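You operate a simulated robot arm through the tools that you are given. There is no shell and no other tool.

You are at the controls of a simulated two-armed robot. One attempt, no reset.

TASK
Change the water in the orange bowl, filling it to about its line.
Fine: old water in the sink, fresh from the water jug; bowl and jug go back where they stood; spill nothing. Set down upright: water jug.

It is judged by the outcome, as a careful person would: the job done as asked, and still so three seconds after it is handed in. It fails if anything else is knocked over, pushed out of place, dropped, spilled or broken.

THE ROBOT
Two 7-joint arms with two-finger parallel grippers on one trunk, on a base that moves. Base frame: it is fixed to the floor where the robot stands at the start and does not move with it; the origin is under the middle of the robot, x ahead of it, y to its left, z up. Readings come in mm, rad, newtons and seconds.
The left shoulder is at the start at [60, 147, 543], the right one opposite. With the tool pointing down near the work surface each hand reaches from about 100 to 500 mm from the robot's upright axis, wherever it stands, measured 20 degrees to its own side. Places, roughly: drain [700, 400, 900]. Payload 3.43 kg a hand.
The TCP of each hand is the grasp point between the finger pads, 30 mm short of the fingertips. In the tool frame z runs along the fingers and y along their closing line. Largest opening 94 mm; finger width 28, thickness 10; the body of the gripper, 50 by 96 mm, starts 55 mm behind the TCP.
Orientation is told as [roll, pitch, yaw] about the base's x, y, z axes, in that order, counted from this pose: with the fingers straight down and closing along the base's y, the tool's x points along the base's -x, its y along +y and its z along -z.

THE INTERFACE
- The arms move only by the tool nudge_tool. It takes "left_commands", "right_commands" or both (then of equal length, played together; a hand with none holds still); each is a list of rows, each an object (a shift or turn left out is 0, a gripper value left out holds the last) with "offset": the shift along the base's x, y, z in units of 40 mm (1.0 is 40 mm), a list of three; "turn": the turn, a rotation vector about the base's x, y, z in units of 6 degrees (1.0 is 6 degrees), a list of three. In form: [{"offset": [dx, dy, dz], "turn": [wx, wy, wz]}, ...]. A call has 1 to 20 rows; each row shifts and turns the commanded pose from where the row before left it. "left_grip" and "right_grip" are, for a hand that has rows, the gripper command, from -1 (shut) to 1 (fully open), values between in proportion, set as the call begins (left out, the last holds). A call with a number of a shift or a turn outside -1 to 1 is refused whole. Rows are played at 5 a second. More than 50 mm and 0.15 rad between two rows, or a gripper value outside its range, and nothing of the call is played. A pose out of reach is approached as far as the arm can. The call stops where the force on the tool passes 40 N (or 10 N more than at its start, if that is more) or the arm is blocked; 0.2 s more then pass. Each finger travels about 72 mm/s and halts on what it meets, pressing with about 40 N; the grip force reading is that of the motor and also rises with nothing between the fingers. The clock runs only during rows and for 0.2 s after the last one: add rows that do not move to give the fingers time. The reply holds the time, the measured pose of the TCP, the force on the tool along the base axes, the opening and the grip force, in the units named above and with some noise, with the torque about the TCP (base axes, N m) and any sound that the robot's microphone picked up, and new pictures: "views" is both (left out), scene, wrist or none (wrist: the cameras of the hands that moved).
- Cameras (640 x 400 px; columns grow to the right, rows downward): "scene" is now at [61.5, -11, 1196.3]; the picture's right is [-0.11, -0.99, 0.00], its down [-0.38, 0.04, -0.92] and it looks along [0.92, -0.10, -0.38] (base axes); focal length 257 px, centre (320, 200). "left" rides on the left gripper at [76, -14, -103] in its tool frame; the picture's right is [0.18, 0.98, 0.00], its down [-0.75, 0.14, -0.64] and it looks along [-0.63, 0.12, 0.77] (tool axes); focal length 243 px, centre (320, 200). "right" rides on the right gripper at [76, 14, -103] in its tool frame; the picture's right is [-0.18, 0.98, 0.00], its down [-0.75, -0.14, -0.64] and it looks along [-0.63, -0.12, 0.77] (tool axes); focal length 243 px, centre (320, 200). There is no depth. A picture from a camera that has moved, and an enlarged one, comes with that camera's place and axes in the base frame and with its lens.
- lift_body(by): slides the trunk up (or, below 0, down) by that many mm; the arms and the scene camera ride with it, the base frame stays. It gives what a move gives, with no picture.
- drive_base(legs): drives the robot by 1 to 6 legs, each [ahead, left, turn to the left] in mm, mm and rad, along the robot's own axes; the way and the turn of a leg run together, so that a leg with both is an arc; at most 1500 mm and 3.142 rad a leg. The arms and the cameras ride along, it lands a little off, and it stops where it bumps. It gives what a move gives, and a new picture of the scene camera.
- head_to(pan, tilt): turns the head with the scene camera to pan (to the left, within 1.501 rad either way) and tilt (down, from -0.506 to 1.204), counted from straight ahead of the robot. It gives what a move gives, and a new picture of the scene camera.
- inspect(camera, box): a new picture of the part [left, top, right, bottom] of that camera's present view, enlarged. No time passes.
- finish_job(): hands the job in; it is judged then, once.

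Places have to be worked out from the pictures, the camera data and where the tool is seen. Open the grippers and draw the arms clear of the work before you hand the job in, unless the task says otherwise.

The tools are called after "Call:" as a command line: name --argument value ..., lists and objects as JSON in quotes. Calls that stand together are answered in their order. nudge_tool: Moves the arms, as the interface text tells. Its arguments: {"type":"object","properties":{"left_commands":{"type":"array"},"left_grip":{"type":"number"},"right_commands":{"type":"array"},"right_grip":{"type":"number"},"views":{"type":"string","enum":["both","scene","wrist","none"]}},"required":[]} The other tools are called the same way: lift_body (by) moves the trunk up or down; drive_base (legs) drives the base; head_to (pan, tilt) turns the head that bears the scene camera; inspect (camera, box) takes an enlarged picture of a part of a camera's view; finish_job () hands the job in.

At the start:

```text
clock: 0.0
left_eef_pos: [310.1, 31.5, 1000.0]
left_orientation: [-0.002, -0.001, -0.001]
left_force: [-0.3, 0.8, 0.5]
left_ft_torque: [-0.01, -0.02, -0.03]
left_gripper_width: 94.0
left_gripper_force: 0.2
right_eef_pos: [292.3, -245.3, 999.0]
right_orientation: [-0.002, 0.0, -0.001]
right_force: [0.0, 0.8, -0.1]
right_ft_torque: [0.01, -0.01, 0.02]
right_gripper_width: 93.9
right_gripper_force: 0.1
trunk travel left (down, up): [-250.0, 0.0]
robot x, y, heading: [0.0, 2.6, -0.0]
head pan, tilt (commanded): [-0.106, 0.394]
```

scene: 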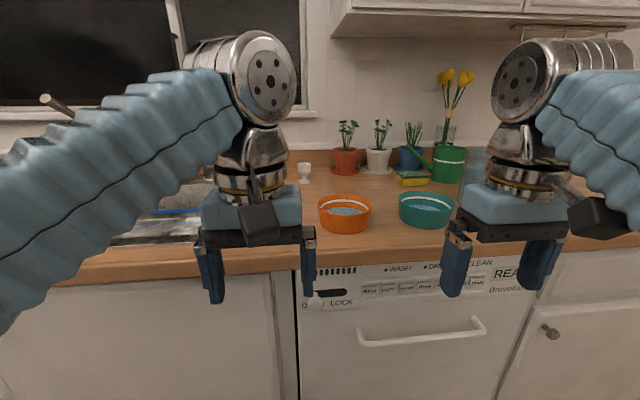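
right: 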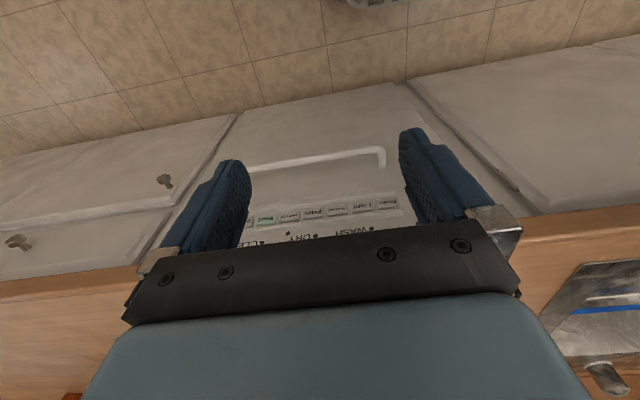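
left: 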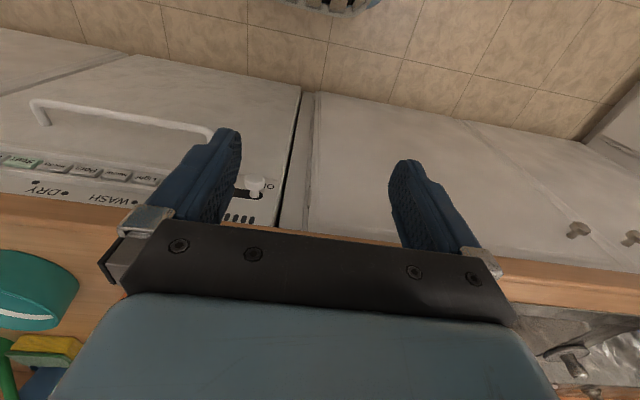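

I'll start by enlarging the scene to identify the bowls, the jug and the sink.

Call:
inspect --camera "scene" --box '[290, 110, 490, 240]'

Call:
inspect --camera "scene" --box '[60, 130, 330, 290]'

```text
3.08 times, centred on (390, 175) of scene
camera zoom: at [61.5, -11.0, 1196.3], right [-0.11, -0.99, 0.0], down [-0.38, 0.04, -0.92], along [0.92, -0.1, -0.38], focal length 790 px, centre (105, 277)
```

zoom: 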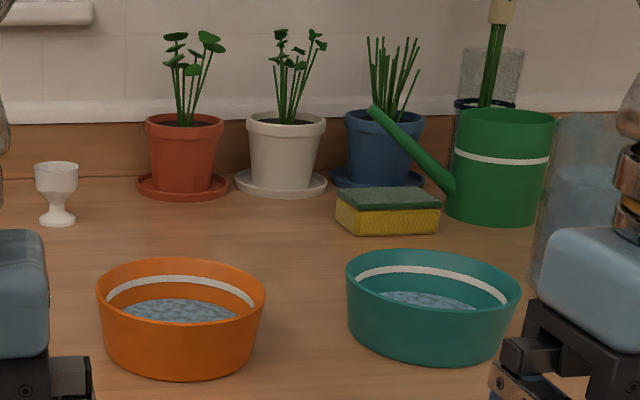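

```text
2.37 times, centred on (195, 210) of scene
camera zoom: at [61.5, -11.0, 1196.3], right [-0.11, -0.99, 0.0], down [-0.38, 0.04, -0.92], along [0.92, -0.1, -0.38], focal length 609 px, centre (616, 176)
```

zoom: 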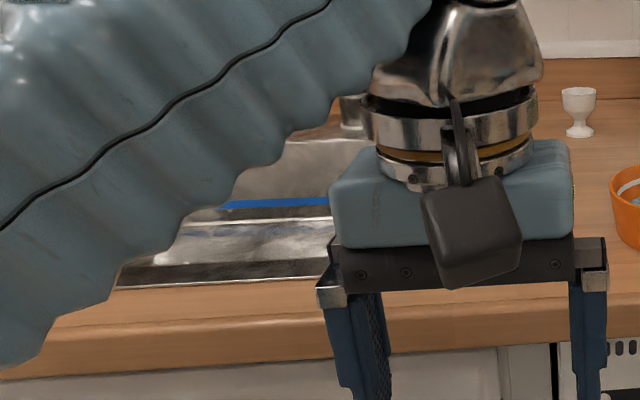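

A pale see-through object is partly hidden behind the right hand, and it may be the jug. I'll turn the head to both sides to see the right of the counter and the sink on the left.

Call:
head_to --pan -0.5 --tilt 0.394

Call:
head_to --pan 0.6 --tilt 0.5

```text
clock: 0.9
left_eef_pos: [310.3, 31.3, 998.7]
left_orientation: [-0.002, -0.001, -0.002]
left_force: [-0.6, 0.1, -0.5]
left_ft_torque: [-0.02, 0.0, -0.04]
left_gripper_width: 94.1
left_gripper_force: 0.0
right_eef_pos: [291.8, -246.0, 999.9]
right_orientation: [0.0, 0.0, 0.001]
right_force: [-0.2, 0.1, 0.7]
right_ft_torque: [-0.03, 0.0, 0.01]
right_gripper_width: 94.2
right_gripper_force: 0.1
trunk travel left (down, up): [-250.0, 0.0]
robot x, y, heading: [0.9, -3.3, 0.002]
head pan, tilt (commanded): [-0.499, 0.394]
camera scene: at [50.7, -45.4, 1196.2], right [-0.48, -0.88, 0.0], down [-0.34, 0.18, -0.92], along [0.81, -0.44, -0.38], focal length 257 px, centre (320, 200)
```

scene: 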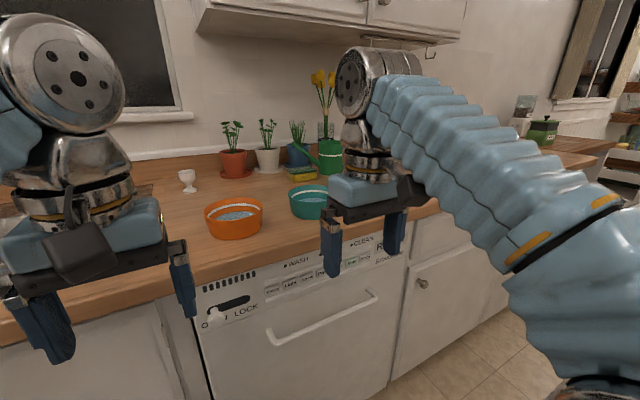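

```text
clock: 2.2
left_eef_pos: [310.5, 30.0, 999.7]
left_orientation: [-0.003, -0.003, 0.001]
left_force: [0.3, -0.2, 0.2]
left_ft_torque: [-0.01, 0.0, -0.01]
left_gripper_width: 93.9
left_gripper_force: 0.1
right_eef_pos: [291.5, -245.3, 998.8]
right_orientation: [0.0, -0.001, -0.001]
right_force: [-0.3, -0.3, 0.3]
right_ft_torque: [0.0, -0.05, -0.01]
right_gripper_width: 94.3
right_gripper_force: 0.1
trunk travel left (down, up): [-250.0, 0.0]
robot x, y, heading: [-0.4, -0.4, 0.001]
head pan, tilt (commanded): [0.6, 0.499]
camera scene: at [44.4, 50.2, 1186.6], right [0.56, -0.83, 0.0], down [-0.4, -0.27, -0.88], along [0.72, 0.5, -0.48], focal length 257 px, centre (320, 200)
```

scene: 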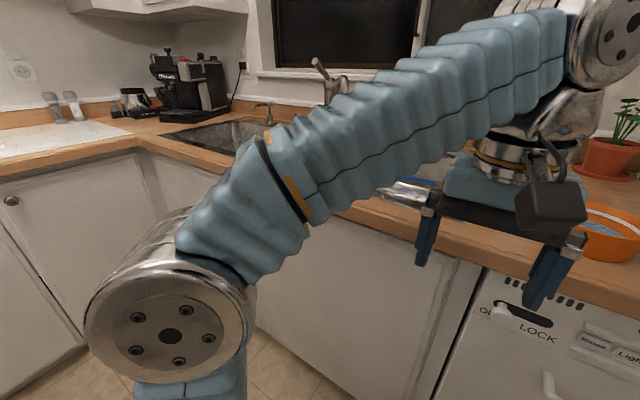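

The arms hide the jug and most of the sink. Driving a little to the right will bring the jug into the gap between the arms and give a second viewpoint for triangulating.

Call:
head_to --pan -0.1 --tilt 0.394

Call:
drive_base --legs '[[0, -200, 0]]'

```text
clock: 3.3
left_eef_pos: [309.7, 30.8, 1000.6]
left_orientation: [-0.002, -0.002, 0.001]
left_force: [0.0, -0.3, 0.7]
left_ft_torque: [0.0, 0.04, 0.01]
left_gripper_width: 93.8
left_gripper_force: 0.0
right_eef_pos: [291.8, -245.5, 999.5]
right_orientation: [0.001, 0.0, 0.0]
right_force: [-0.5, -1.0, -0.9]
right_ft_torque: [-0.01, -0.02, -0.02]
right_gripper_width: 93.9
right_gripper_force: 0.1
trunk travel left (down, up): [-250.0, 0.0]
robot x, y, heading: [-0.4, -2.6, 0.002]
head pan, tilt (commanded): [-0.099, 0.394]
camera scene: at [61.5, -10.3, 1196.2], right [-0.1, -1.0, 0.0], down [-0.38, 0.04, -0.92], along [0.92, -0.09, -0.38], focal length 257 px, centre (320, 200)
```

scene: 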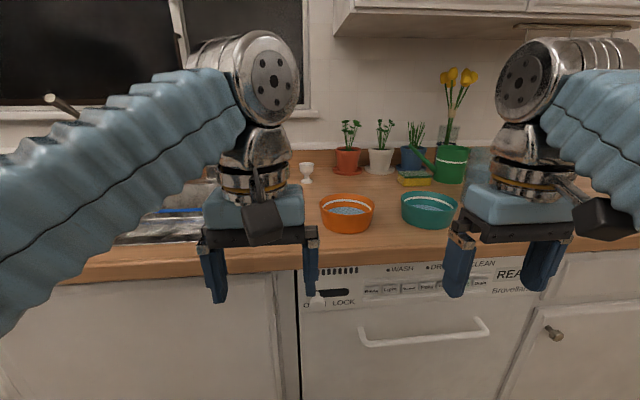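

```text
clock: 4.8
left_eef_pos: [310.3, -168.6, 999.9]
left_orientation: [-0.002, -0.002, -0.003]
left_force: [-0.4, 0.4, 0.5]
left_ft_torque: [-0.01, -0.02, -0.04]
left_gripper_width: 94.0
left_gripper_force: 0.0
right_eef_pos: [291.0, -443.3, 1000.4]
right_orientation: [0.0, 0.001, -0.003]
right_force: [-0.3, 0.5, 0.2]
right_ft_torque: [0.01, -0.01, -0.01]
right_gripper_width: 93.9
right_gripper_force: 0.1
trunk travel left (down, up): [-250.0, 0.0]
robot x, y, heading: [0.1, -203.8, -0.005]
head pan, tilt (commanded): [-0.099, 0.394]
camera scene: at [61.4, -209.9, 1196.2], right [-0.1, -0.99, 0.0], down [-0.38, 0.04, -0.92], along [0.92, -0.09, -0.38], focal length 257 px, centre (320, 200)
```

scene: 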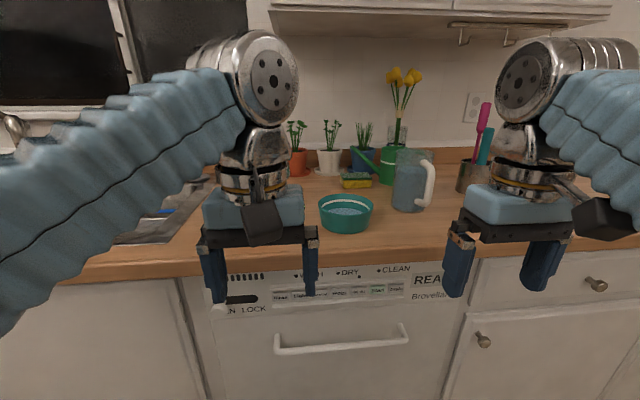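

Triangulating the teal bowl puts the counter top at about z 890–900. The jug with a pale handle now shows at around (410,185), so I'll enlarge it.

Call:
inspect --camera "scene" --box '[310, 110, 510, 240]'

Call:
inspect --camera "scene" --box '[370, 130, 460, 220]'

```text
3.08 times, centred on (410, 175) of scene
camera zoom: at [61.4, -209.9, 1196.2], right [-0.1, -0.99, 0.0], down [-0.38, 0.04, -0.92], along [0.92, -0.09, -0.38], focal length 790 px, centre (43, 277)
```

zoom: 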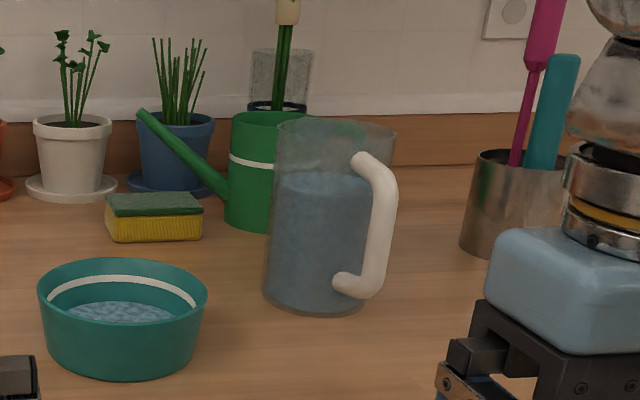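

```text
4.44 times, centred on (415, 175) of scene
camera zoom: at [61.4, -209.9, 1196.2], right [-0.1, -0.99, 0.0], down [-0.38, 0.04, -0.92], along [0.92, -0.09, -0.38], focal length 1142 px, centre (-102, 311)
```

zoom: 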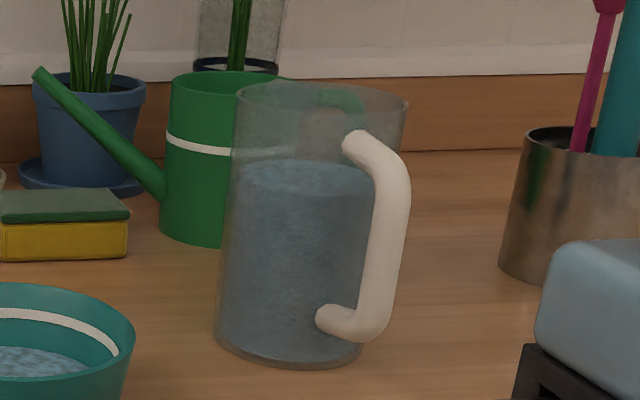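

The jug is glass, roughly at (706,-536), about 155 mm tall, with its handle towards the robot; the green can is a different object. The fingertips at z≈970 clear the bowls, so I'll drive ahead in small legs.

Call:
drive_base --legs '[[120, 0, 0.005]]'

```text
clock: 6.1
left_eef_pos: [430.2, -168.0, 999.8]
left_orientation: [-0.002, -0.002, 0.003]
left_force: [0.9, -1.5, -0.5]
left_ft_torque: [0.0, -0.02, -0.02]
left_gripper_width: 93.9
left_gripper_force: 0.1
right_eef_pos: [414.7, -443.7, 999.1]
right_orientation: [0.0, 0.0, 0.002]
right_force: [0.0, -0.2, -0.7]
right_ft_torque: [0.0, 0.0, 0.03]
right_gripper_width: 94.0
right_gripper_force: 0.1
trunk travel left (down, up): [-250.0, 0.0]
robot x, y, heading: [122.2, -199.3, 0.004]
head pan, tilt (commanded): [-0.099, 0.394]
camera scene: at [182.7, -209.7, 1196.2], right [-0.1, -1.0, 0.0], down [-0.38, 0.04, -0.92], along [0.92, -0.09, -0.38], focal length 257 px, centre (320, 200)
```

scene: 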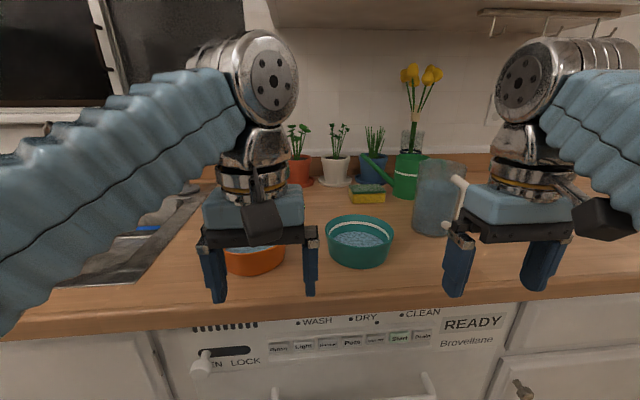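

No bump. I'll take wrist pictures with still rows and enlarge the bowls in the scene view.

Call:
nudge_tool --left_commands '[{"offset": [0, 0, 0]}]' --right_commands '[{"offset": [0, 0, 0]}]' --views "wrist"

Call:
inspect --camera "scene" --box '[200, 180, 420, 320]'

```text
clock: 6.5
left_eef_pos: [430.8, -167.3, 999.2]
left_orientation: [-0.002, -0.002, 0.004]
left_force: [0.2, 0.0, 0.9]
left_ft_torque: [-0.01, 0.03, -0.04]
left_gripper_width: 93.9
left_gripper_force: 0.0
right_eef_pos: [413.2, -444.0, 1000.0]
right_orientation: [0.001, 0.0, 0.001]
right_force: [-0.1, 0.0, -0.4]
right_ft_torque: [0.01, 0.02, 0.03]
right_gripper_width: 94.1
right_gripper_force: 0.0
trunk travel left (down, up): [-250.0, 0.0]
robot x, y, heading: [119.8, -200.4, 0.004]
head pan, tilt (commanded): [-0.099, 0.394]
camera right: at [338.4, -430.0, 1101.2], right [0.18, 0.98, 0.0], down [0.75, -0.14, 0.64], along [0.63, -0.12, -0.77], focal length 243 px, centre (320, 200)
camera left: at [354.3, -182.1, 1102.0], right [-0.19, 0.98, 0.0], down [0.75, 0.14, 0.64], along [0.63, 0.12, -0.77], focal length 243 px, centre (320, 200)
```

right: 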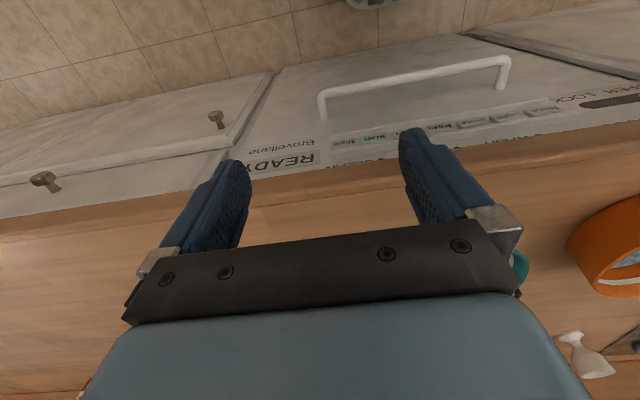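
left: 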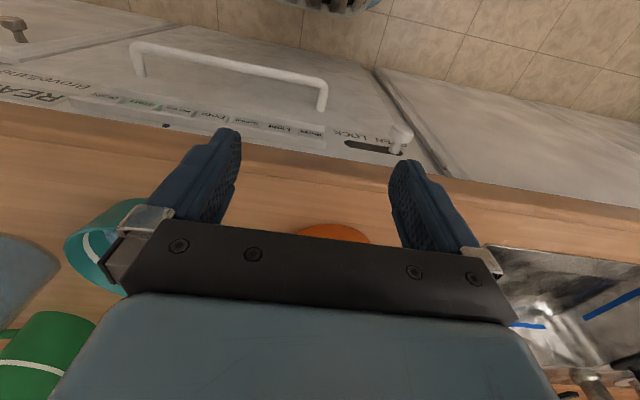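

```text
2.86 times, centred on (310, 250) of scene
camera zoom: at [182.9, -209.6, 1196.2], right [-0.1, -1.0, 0.0], down [-0.38, 0.04, -0.92], along [0.92, -0.09, -0.38], focal length 734 px, centre (349, 57)
```

zoom: 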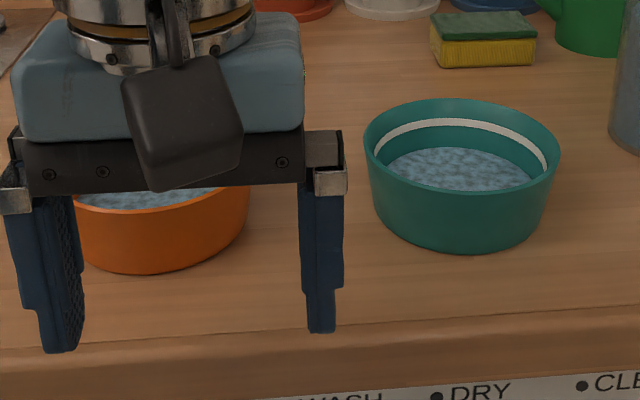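

The bowls look about 126 mm across at the rim, with the rim near z≈960, and the orange one is centred near (590,-124). I'll look down to judge the clearance between my base and the cabinets.

Call:
head_to --pan 0.0 --tilt 1.2

```text
clock: 7.6
left_eef_pos: [431.8, -168.5, 1000.0]
left_orientation: [-0.001, -0.002, 0.003]
left_force: [-0.2, -0.2, 0.4]
left_ft_torque: [-0.01, 0.02, -0.01]
left_gripper_width: 93.9
left_gripper_force: 0.2
right_eef_pos: [413.9, -443.8, 1000.0]
right_orientation: [0.001, 0.0, 0.002]
right_force: [0.8, -0.8, -0.6]
right_ft_torque: [0.01, -0.01, 0.02]
right_gripper_width: 94.0
right_gripper_force: 0.0
trunk travel left (down, up): [-250.0, 0.0]
robot x, y, heading: [124.3, -201.2, 0.009]
head pan, tilt (commanded): [0.0, 1.201]
camera scene: at [146.6, -200.6, 1132.9], right [0.0, -1.0, 0.0], down [-0.93, 0.0, -0.36], along [0.36, 0.0, -0.93], focal length 257 px, centre (320, 200)
```

scene: 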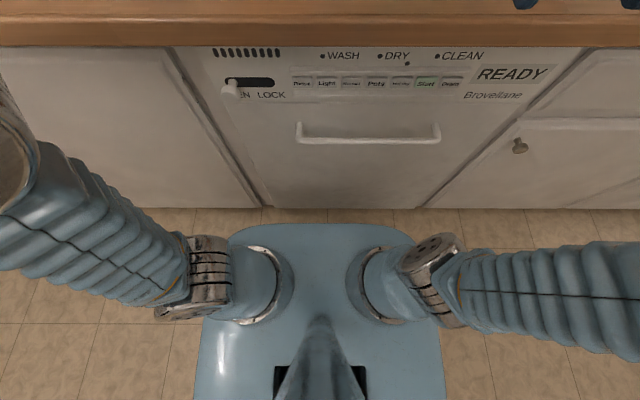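

The base still has ample room before the dishwasher front at x≈505–540. I'll drive ahead 85 mm and then tilt the head to look at the counter.

Call:
drive_base --legs '[[85, 0, -0.005]]'

Call:
head_to --pan 0.1 --tilt 0.65

```text
clock: 8.7
left_eef_pos: [515.8, -168.6, 999.8]
left_orientation: [-0.002, -0.001, -0.002]
left_force: [-0.9, 0.2, -1.3]
left_ft_torque: [0.01, 0.0, -0.02]
left_gripper_width: 94.0
left_gripper_force: 0.0
right_eef_pos: [497.0, -445.6, 999.8]
right_orientation: [-0.001, -0.001, -0.002]
right_force: [-0.6, -0.1, -0.4]
right_ft_torque: [-0.03, -0.02, -0.03]
right_gripper_width: 94.0
right_gripper_force: 0.0
trunk travel left (down, up): [-250.0, 0.0]
robot x, y, heading: [210.8, -200.2, -0.002]
head pan, tilt (commanded): [0.0, 1.201]
camera scene: at [231.8, -200.6, 1132.9], right [0.0, -1.0, 0.0], down [-0.93, 0.0, -0.36], along [0.36, 0.0, -0.93], focal length 257 px, centre (320, 200)
```

scene: 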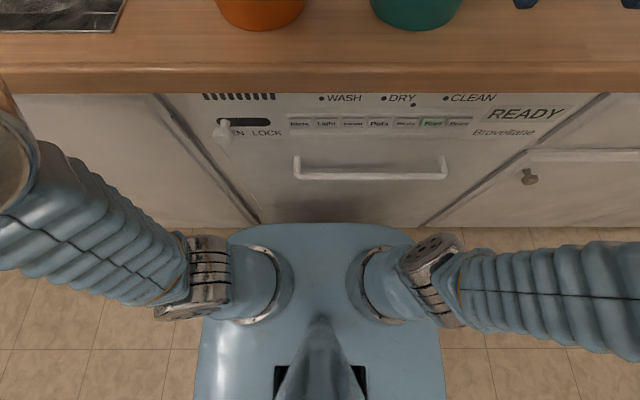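

```text
clock: 9.7
left_eef_pos: [516.6, -169.6, 999.2]
left_orientation: [-0.003, -0.001, -0.003]
left_force: [-0.2, -0.2, -1.0]
left_ft_torque: [0.0, -0.01, 0.02]
left_gripper_width: 94.1
left_gripper_force: 0.0
right_eef_pos: [498.9, -445.9, 999.5]
right_orientation: [0.001, 0.0, -0.003]
right_force: [-0.8, 0.2, 0.3]
right_ft_torque: [0.01, -0.04, -0.02]
right_gripper_width: 94.3
right_gripper_force: 0.0
trunk travel left (down, up): [-250.0, 0.0]
robot x, y, heading: [206.1, -199.2, -0.001]
head pan, tilt (commanded): [0.099, 0.649]
camera scene: at [262.5, -192.1, 1173.1], right [0.1, -1.0, 0.0], down [-0.6, -0.06, -0.8], along [0.79, 0.08, -0.61], focal length 257 px, centre (320, 200)
```

scene: 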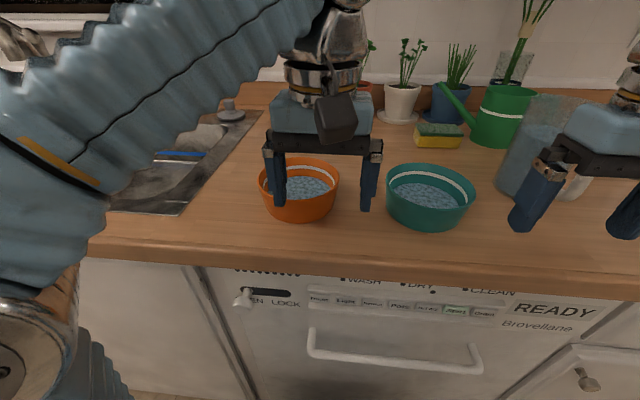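

Good view now. I'll enlarge the orange bowl and the sink to measure them precisely.

Call:
inspect --camera "scene" --box '[240, 130, 400, 230]'

Call:
inspect --camera "scene" --box '[90, 80, 290, 220]'

Call:
inspect --camera "scene" --box '[380, 70, 640, 240]'

```text
4.00 times, centred on (320, 180) of scene
camera zoom: at [262.5, -192.1, 1173.1], right [0.1, -1.0, 0.0], down [-0.6, -0.06, -0.8], along [0.79, 0.08, -0.61], focal length 1028 px, centre (320, 280)
```

zoom: 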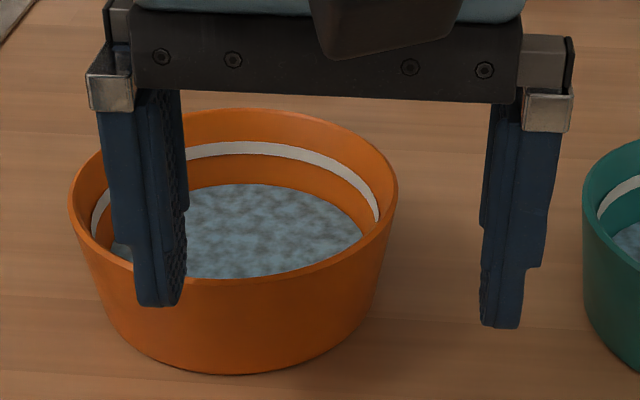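

```text
2.86 times, centred on (190, 150) of scene
camera zoom: at [262.5, -192.1, 1173.1], right [0.1, -1.0, 0.0], down [-0.6, -0.06, -0.8], along [0.79, 0.08, -0.61], focal length 734 px, centre (691, 343)
```

zoom: 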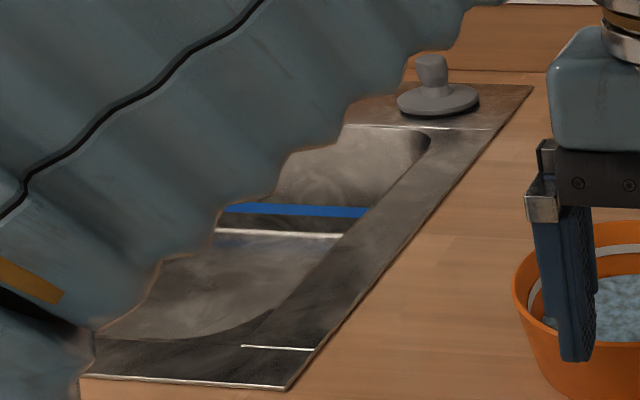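

```text
2.35 times, centred on (510, 155) of scene
camera zoom: at [262.5, -192.1, 1173.1], right [0.1, -1.0, 0.0], down [-0.6, -0.06, -0.8], along [0.79, 0.08, -0.61], focal length 604 px, centre (-127, 306)
```

zoom: 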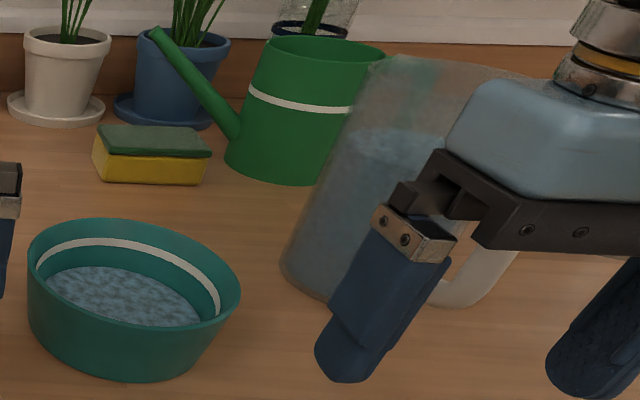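

The orange bowl's rim centre works out at (588.5,-125.5) with the rim at z≈962, diameter 126 mm and a wall flare of about 16°. The sink basin starts at about y=100. I'll bring the left hand above the bowl's +y rim, tilted to match the wall and with the fingers half closed.

Call:
nudge_tool --left_commands '[{"offset": [0, 0, 1]}, {"offset": [0.45, 0.769, -0.094], "turn": [-0.667, 0, 0]}, {"offset": [0.45, 0.769, -0.094], "turn": [-0.667, 0, 0]}, {"offset": [0.45, 0.769, -0.094], "turn": [-0.667, 0, 0]}, {"offset": [0.45, 0.769, -0.094], "turn": [-0.667, 0, 0]}, {"offset": [0, 0, 0]}]' --left_grip -0.15 --views "both"

```text
clock: 11.1
left_eef_pos: [588.9, -44.7, 985.2]
left_orientation: [-0.281, -0.004, -0.001]
left_force: [-0.5, -0.1, 1.5]
left_ft_torque: [0.0, -0.04, -0.01]
left_gripper_width: 39.0
left_gripper_force: 0.1
left hand out of reach, approached as far as the arm can: row 1
right_eef_pos: [497.5, -445.0, 999.7]
right_orientation: [0.0, 0.001, -0.002]
right_force: [0.4, 0.4, -0.1]
right_ft_torque: [0.01, 0.02, 0.01]
right_gripper_width: 93.8
right_gripper_force: 0.0
trunk travel left (down, up): [-250.0, 0.0]
robot x, y, heading: [208.9, -198.9, -0.006]
head pan, tilt (commanded): [0.099, 0.649]
camera scene: at [262.4, -192.0, 1173.1], right [0.1, -1.0, 0.0], down [-0.6, -0.06, -0.8], along [0.79, 0.08, -0.6], focal length 257 px, centre (320, 200)
camera left: at [511.9, -30.2, 1086.2], right [-0.18, 0.94, -0.27], down [0.75, 0.31, 0.58], along [0.63, -0.1, -0.77], focal length 243 px, centre (320, 200)
```

scene: 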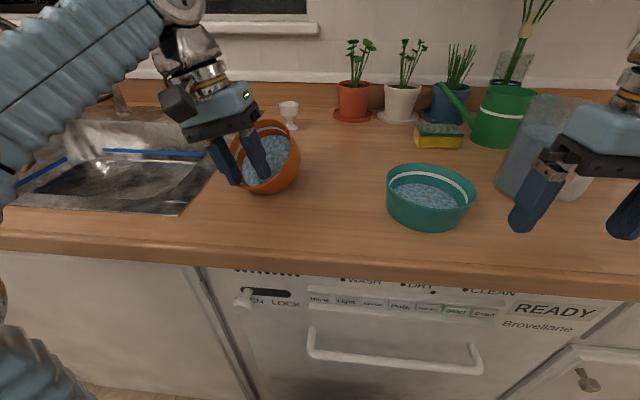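
left: 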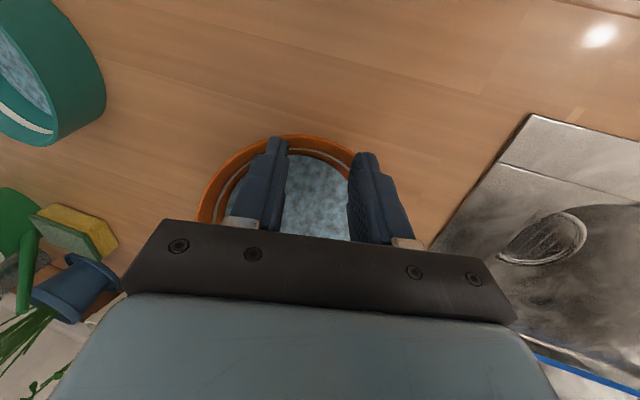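

The first raise was out of reach, so the hand came in 40 mm lower than planned. I need to check at once whether the bowl was touched.

Call:
inspect --camera "scene" --box '[190, 80, 330, 200]'

Call:
inspect --camera "left" --box '[160, 110, 480, 260]'

```text
3.33 times, centred on (260, 140) of scene
camera zoom: at [262.4, -192.0, 1173.1], right [0.1, -1.0, 0.0], down [-0.6, -0.06, -0.8], along [0.79, 0.08, -0.6], focal length 856 px, centre (520, 400)
```

zoom: 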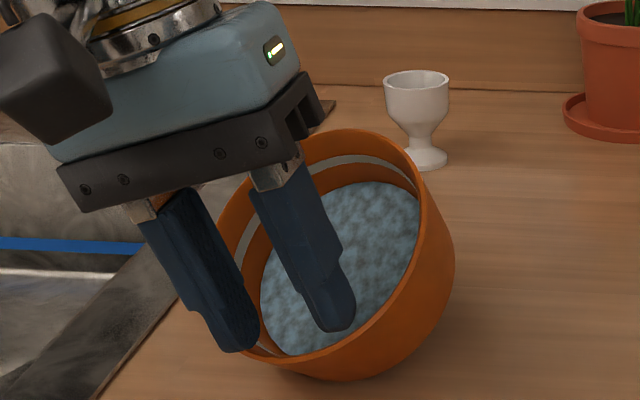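

```text
2.00 times, centred on (320, 185) of left
camera zoom: at [511.9, -30.2, 1086.2], right [-0.18, 0.94, -0.27], down [0.75, 0.31, 0.58], along [0.63, -0.1, -0.77], focal length 485 px, centre (320, 230)
```

zoom: 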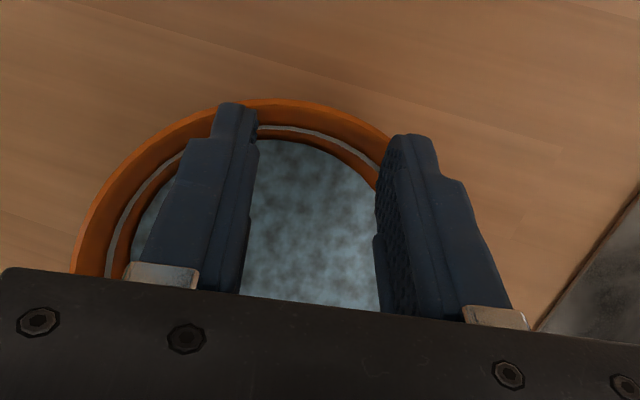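

The outer fingertip came down on the bowl's near-left rim, and the bowl has been tipped and shifted, though no water shows on the counter. I'll ease the hand straight up very slowly so the bowl settles back gently.

Call:
nudge_tool --left_commands '[{"offset": [0, 0, 0.05]}, {"offset": [0, 0, 0.05]}, {"offset": [0, 0, 0.05]}]' --views "both"

Call:
inspect --camera "scene" --box '[190, 80, 330, 200]'

```text
clock: 11.9
left_eef_pos: [588.9, -45.9, 989.7]
left_orientation: [-0.281, 0.0, -0.002]
left_force: [0.2, -0.4, 1.0]
left_ft_torque: [0.02, -0.04, 0.01]
left_gripper_width: 39.1
left_gripper_force: 0.0
right_eef_pos: [499.1, -445.0, 999.6]
right_orientation: [0.001, 0.0, -0.001]
right_force: [0.1, 0.0, 0.3]
right_ft_torque: [0.0, -0.01, 0.02]
right_gripper_width: 94.1
right_gripper_force: 0.0
trunk travel left (down, up): [-250.0, 0.0]
robot x, y, heading: [203.9, -199.9, 0.002]
head pan, tilt (commanded): [0.099, 0.649]
camera scene: at [262.5, -192.1, 1173.2], right [0.1, -1.0, 0.0], down [-0.6, -0.06, -0.8], along [0.79, 0.08, -0.6], focal length 257 px, centre (320, 200)
camera left: at [511.9, -31.1, 1092.4], right [-0.18, 0.94, -0.27], down [0.75, 0.31, 0.58], along [0.63, -0.1, -0.77], focal length 243 px, centre (320, 200)
```

scene: 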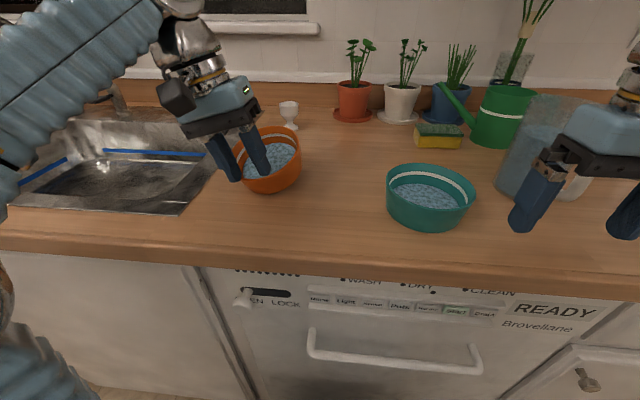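
left: 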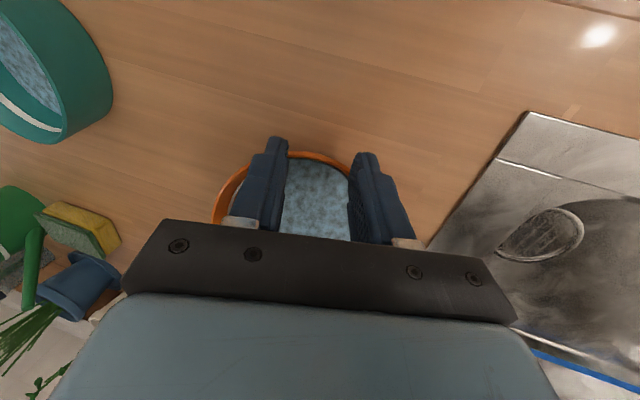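

```text
3.33 times, centred on (260, 140) of scene
camera zoom: at [262.5, -192.1, 1173.2], right [0.1, -1.0, 0.0], down [-0.6, -0.06, -0.8], along [0.79, 0.08, -0.6], focal length 856 px, centre (520, 400)
```

zoom: 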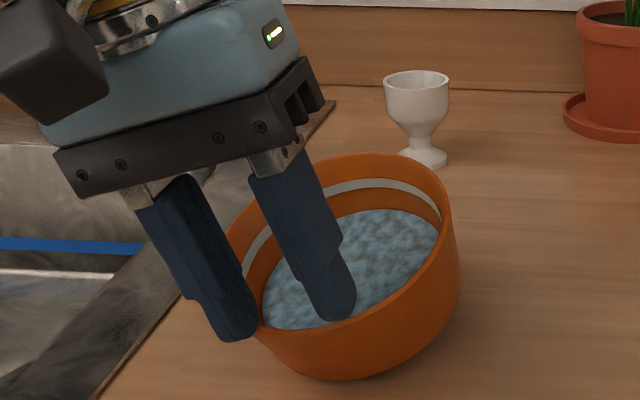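

The bowl is settling back as the hand rises and nothing has visibly spilled. I'll carry on upward slowly.

Call:
nudge_tool --left_commands '[{"offset": [0, 0, 0.05]}, {"offset": [0, 0, 0.05]}, {"offset": [0, 0, 0.05]}, {"offset": [0, 0, 0.05]}, {"offset": [0, 0, 0.05]}]' --views "scene"

Call:
inspect --camera "scene" --box '[190, 80, 330, 200]'

```text
clock: 13.1
left_eef_pos: [589.4, -46.1, 999.0]
left_orientation: [-0.282, -0.001, -0.003]
left_force: [-0.1, -0.9, 0.0]
left_ft_torque: [0.01, 0.02, -0.02]
left_gripper_width: 39.9
left_gripper_force: 0.1
right_eef_pos: [497.9, -444.3, 999.3]
right_orientation: [0.001, 0.001, -0.002]
right_force: [-0.3, -1.0, -0.2]
right_ft_torque: [-0.01, 0.0, 0.01]
right_gripper_width: 94.0
right_gripper_force: 0.0
trunk travel left (down, up): [-250.0, 0.0]
robot x, y, heading: [209.1, -199.0, -0.004]
head pan, tilt (commanded): [0.099, 0.649]
camera scene: at [262.5, -192.0, 1173.2], right [0.1, -1.0, 0.0], down [-0.6, -0.06, -0.8], along [0.79, 0.08, -0.6], focal length 257 px, centre (320, 200)
```

scene: 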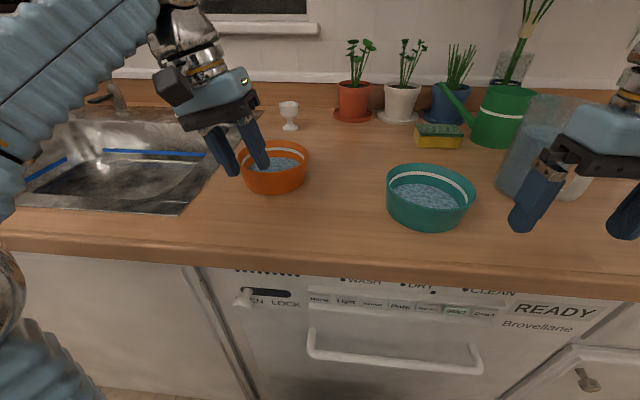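

```text
3.33 times, centred on (260, 140) of scene
camera zoom: at [262.5, -192.0, 1173.2], right [0.1, -1.0, 0.0], down [-0.6, -0.06, -0.8], along [0.79, 0.08, -0.6], focal length 856 px, centre (520, 400)
```

zoom: 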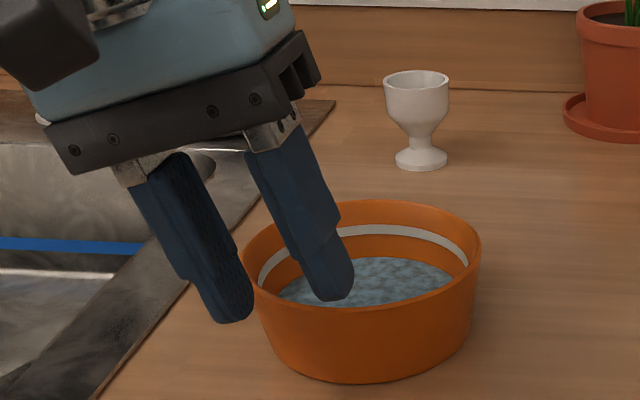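

The bowl is level again with its water and no spill visible, but it now stands at about (657,-70); its proper place is (588.5,-125.5). I'll move the left hand up and left clear of it and draw the right hand back before driving a little closer.

Call:
nudge_tool --left_commands '[{"offset": [0, 0, 0.25]}, {"offset": [0, 0.5, 0]}, {"offset": [0, 0.72, 0]}, {"offset": [0, 0, 0]}]' --right_commands '[{"offset": [-0.5, 0, 0]}, {"offset": [-0.5, 0, 0]}, {"offset": [-0.5, 0, 0]}, {"offset": [0, 0, 0]}]' --views "both"

```text
clock: 14.1
left_eef_pos: [588.5, 4.1, 1010.2]
left_orientation: [-0.282, -0.006, -0.001]
left_force: [0.2, 0.9, 0.0]
left_ft_torque: [-0.01, 0.01, 0.0]
left_gripper_width: 39.8
left_gripper_force: 0.1
right_eef_pos: [452.5, -437.5, 992.1]
right_orientation: [0.0, -0.001, 0.0]
right_force: [0.1, -0.7, 0.1]
right_ft_torque: [0.0, 0.01, 0.01]
right_gripper_width: 93.8
right_gripper_force: 0.1
right hand out of reach, approached as far as the arm can: row 2, 3
trunk travel left (down, up): [-250.0, 0.0]
robot x, y, heading: [202.9, -199.9, -0.001]
head pan, tilt (commanded): [0.099, 0.649]
camera scene: at [262.4, -191.9, 1173.2], right [0.1, -1.0, 0.0], down [-0.6, -0.06, -0.8], along [0.79, 0.08, -0.6], focal length 257 px, centre (320, 200)
camera right: at [378.4, -422.8, 1095.2], right [0.19, 0.98, 0.0], down [0.75, -0.14, 0.64], along [0.63, -0.12, -0.77], focal length 243 px, centre (320, 200)
camera left: at [511.9, 18.5, 1111.9], right [-0.18, 0.94, -0.27], down [0.75, 0.31, 0.58], along [0.63, -0.1, -0.77], focal length 243 px, centre (320, 200)
```

scene: 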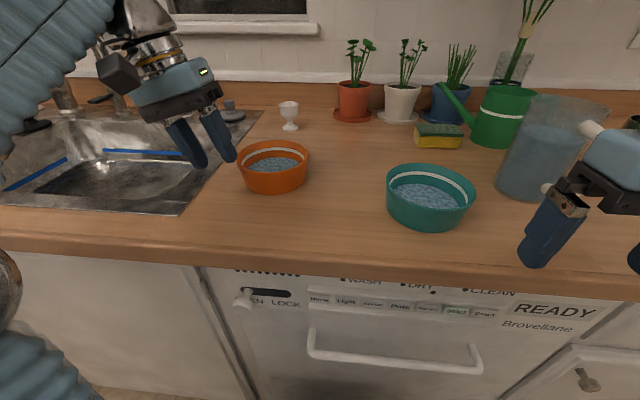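
right: 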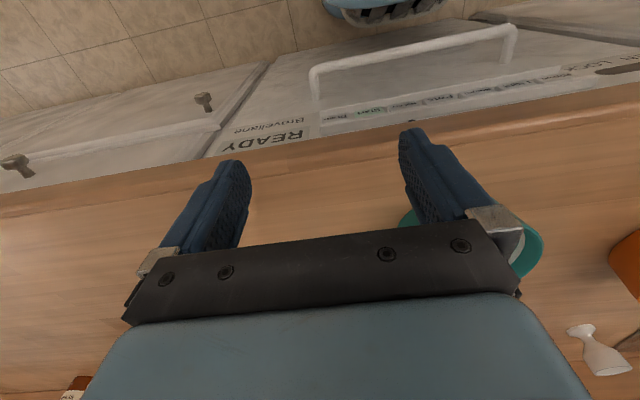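
left: 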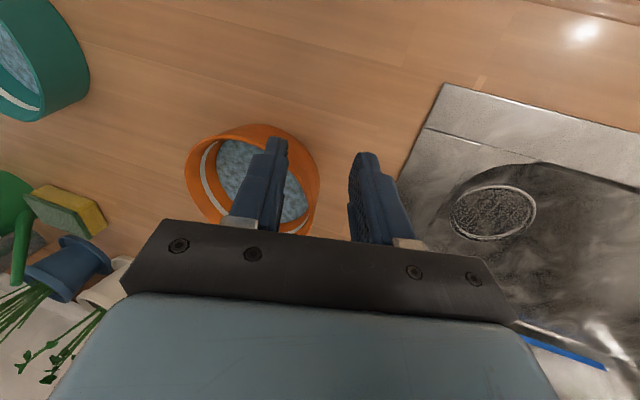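

The left hand is clear of the bowl. I'll pan the head left to understand the sink basin before going on.

Call:
head_to --pan 0.6 --tilt 0.6

Call:
inspect --camera "left" --box '[400, 60, 640, 380]'

```text
clock: 15.0
left_eef_pos: [588.8, 3.4, 1008.8]
left_orientation: [-0.28, -0.004, -0.002]
left_force: [-0.5, 0.5, 0.0]
left_ft_torque: [-0.04, -0.02, 0.01]
left_gripper_width: 39.8
left_gripper_force: 0.2
right_eef_pos: [454.3, -435.9, 994.3]
right_orientation: [-0.001, -0.002, -0.003]
right_force: [0.1, -0.4, -0.1]
right_ft_torque: [0.0, 0.0, -0.01]
right_gripper_width: 93.9
right_gripper_force: 0.1
trunk travel left (down, up): [-250.0, 0.0]
robot x, y, heading: [206.6, -201.9, -0.006]
head pan, tilt (commanded): [0.6, 0.6]
camera scene: at [249.2, -150.7, 1177.5], right [0.56, -0.83, 0.0], down [-0.47, -0.32, -0.82], along [0.68, 0.46, -0.57], focal length 257 px, centre (320, 200)
```

scene: 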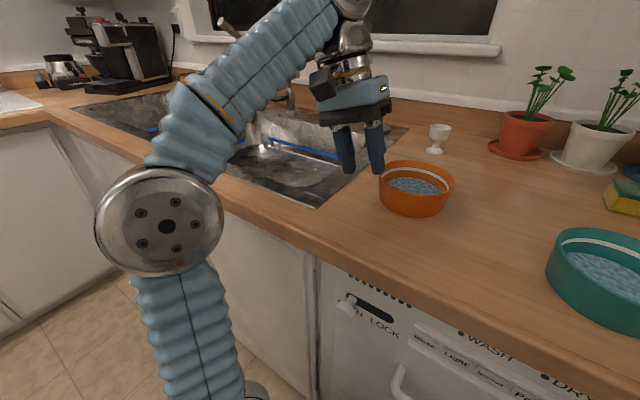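

```text
1.25 times, centred on (520, 220) of left
camera zoom: at [511.9, 18.1, 1111.9], right [-0.18, 0.94, -0.27], down [0.75, 0.31, 0.58], along [0.63, -0.1, -0.77], focal length 303 px, centre (70, 175)
```

zoom: 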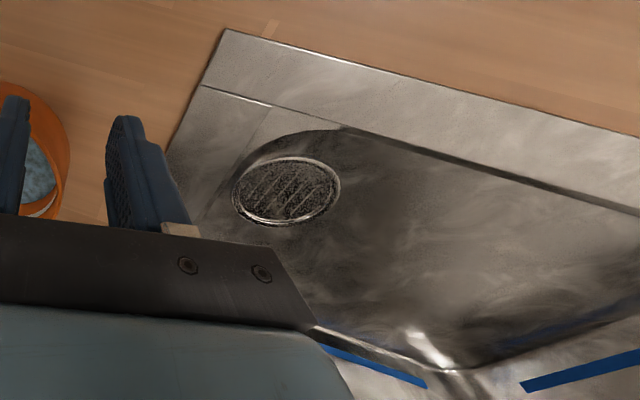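

The basin spans well past y=100 to the left, so pouring around (700,350) is safely inside it. I'll drive ahead 60 mm; the left fingertips stay beside and above the bowl.

Call:
drive_base --legs '[[60, 0, 0]]'

Call:
head_to --pan 0.2 --tilt 0.7

Call:
inspect --camera "scene" --box '[200, 90, 360, 190]'

```text
clock: 16.1
left_eef_pos: [642.1, 3.2, 1009.4]
left_orientation: [-0.279, 0.0, 0.002]
left_force: [1.0, -0.4, -0.2]
left_ft_torque: [0.03, -0.02, 0.02]
left_gripper_width: 40.1
left_gripper_force: 0.0
right_eef_pos: [506.9, -438.9, 993.6]
right_orientation: [0.0, 0.0, -0.002]
right_force: [0.1, 0.2, -0.5]
right_ft_torque: [0.0, 0.03, -0.02]
right_gripper_width: 94.0
right_gripper_force: 0.1
trunk travel left (down, up): [-250.0, 0.0]
robot x, y, heading: [259.6, -197.7, 0.003]
head pan, tilt (commanded): [0.6, 0.6]
stopped in leg 1: the robot was blocked; the commanded pose is now the measured one
camera scene: at [301.8, -151.4, 1177.5], right [0.56, -0.83, 0.0], down [-0.47, -0.32, -0.83], along [0.68, 0.47, -0.56], focal length 257 px, centre (320, 200)
```

scene: 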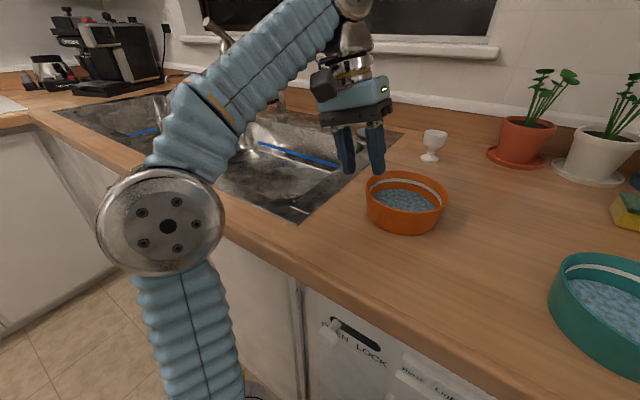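

```text
clock: 17.0
left_eef_pos: [642.9, 2.8, 1009.6]
left_orientation: [-0.279, -0.003, 0.001]
left_force: [0.8, 0.0, -0.2]
left_ft_torque: [0.0, 0.02, -0.01]
left_gripper_width: 40.2
left_gripper_force: 0.0
right_eef_pos: [508.3, -437.2, 992.6]
right_orientation: [0.001, 0.0, 0.0]
right_force: [-0.1, 0.6, 0.2]
right_ft_torque: [0.02, 0.01, -0.01]
right_gripper_width: 93.9
right_gripper_force: 0.0
trunk travel left (down, up): [-250.0, 0.0]
robot x, y, heading: [258.7, -202.3, 0.004]
head pan, tilt (commanded): [0.201, 0.7]
camera scene: at [312.1, -184.3, 1168.9], right [0.2, -0.98, 0.0], down [-0.63, -0.13, -0.77], along [0.75, 0.15, -0.64], focal length 257 px, centre (320, 200)
```

scene: 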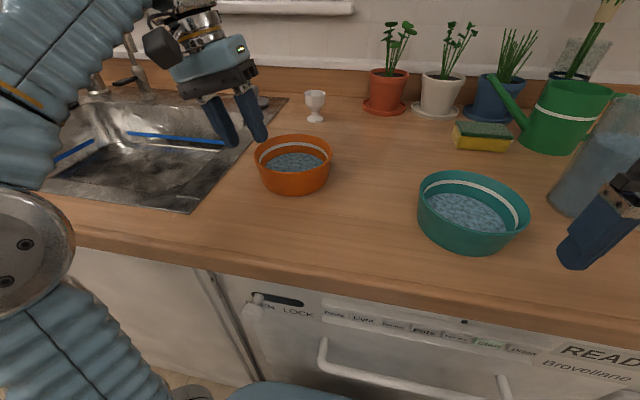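

```text
4.00 times, centred on (280, 140) of scene
camera zoom: at [312.1, -184.3, 1168.9], right [0.2, -0.98, 0.0], down [-0.63, -0.13, -0.77], along [0.75, 0.15, -0.64], focal length 1028 px, centre (480, 440)
```

zoom: 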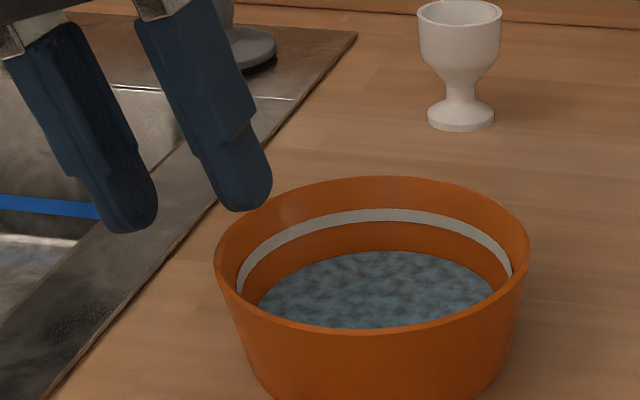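

The base bumped at x≈259, which is as far forward as it goes. The bowl is now measured at (656,-69.6), and projecting the fingertips matches the picture to the millimetre. I'll line up over its +y rim and descend part of the way along the tilted axis.

Call:
nudge_tool --left_commands '[{"offset": [0.3375, 0.065, 0]}, {"offset": [0, 0, 0]}, {"offset": [0, -0.074, -0.2575]}, {"offset": [0, -0.074, -0.2575]}, {"offset": [0, 0, 0]}]' --views "both"

Call:
inspect --camera "scene" --box '[200, 90, 360, 190]'

Call:
inspect --camera "left" --box '[200, 100, 440, 250]'

```text
clock: 18.2
left_eef_pos: [655.1, -0.3, 989.8]
left_orientation: [-0.28, -0.002, 0.002]
left_force: [-0.5, -0.1, 0.0]
left_ft_torque: [0.03, 0.01, 0.01]
left_gripper_width: 39.8
left_gripper_force: 0.1
right_eef_pos: [508.3, -436.8, 992.1]
right_orientation: [0.0, 0.001, 0.0]
right_force: [0.0, 0.0, 0.4]
right_ft_torque: [0.0, -0.01, 0.01]
right_gripper_width: 94.1
right_gripper_force: 0.0
trunk travel left (down, up): [-250.0, 0.0]
robot x, y, heading: [260.5, -199.9, -0.0]
head pan, tilt (commanded): [0.201, 0.7]
camera scene: at [312.1, -184.3, 1168.9], right [0.2, -0.98, 0.0], down [-0.63, -0.13, -0.76], along [0.75, 0.15, -0.64], focal length 257 px, centre (320, 200)
camera left: at [578.4, 14.0, 1090.8], right [-0.19, 0.94, -0.27], down [0.75, 0.31, 0.58], along [0.63, -0.1, -0.77], focal length 243 px, centre (320, 200)
```

scene: 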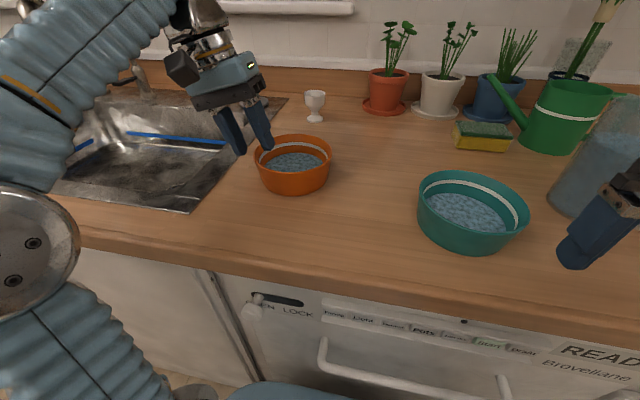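
left: 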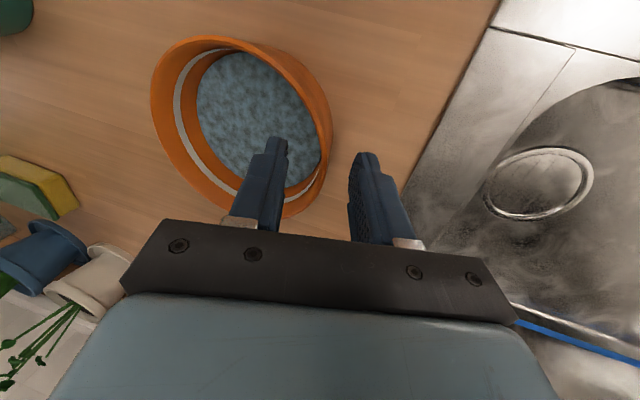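

```text
4.00 times, centred on (280, 140) of scene
camera zoom: at [312.1, -184.3, 1168.9], right [0.2, -0.98, 0.0], down [-0.63, -0.13, -0.76], along [0.75, 0.15, -0.64], focal length 1028 px, centre (480, 440)
```

zoom: 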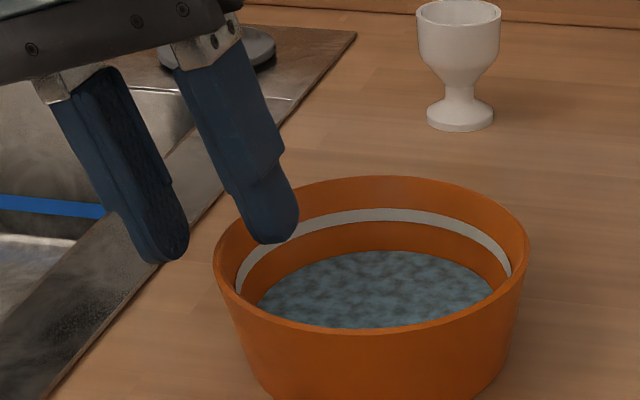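

```text
2.67 times, centred on (320, 175) of left
camera zoom: at [578.4, 14.0, 1090.8], right [-0.19, 0.94, -0.27], down [0.75, 0.31, 0.58], along [0.63, -0.1, -0.77], focal length 647 px, centre (320, 267)
```

zoom: 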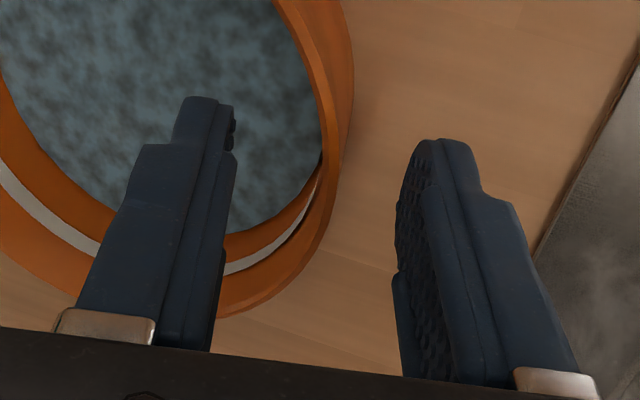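

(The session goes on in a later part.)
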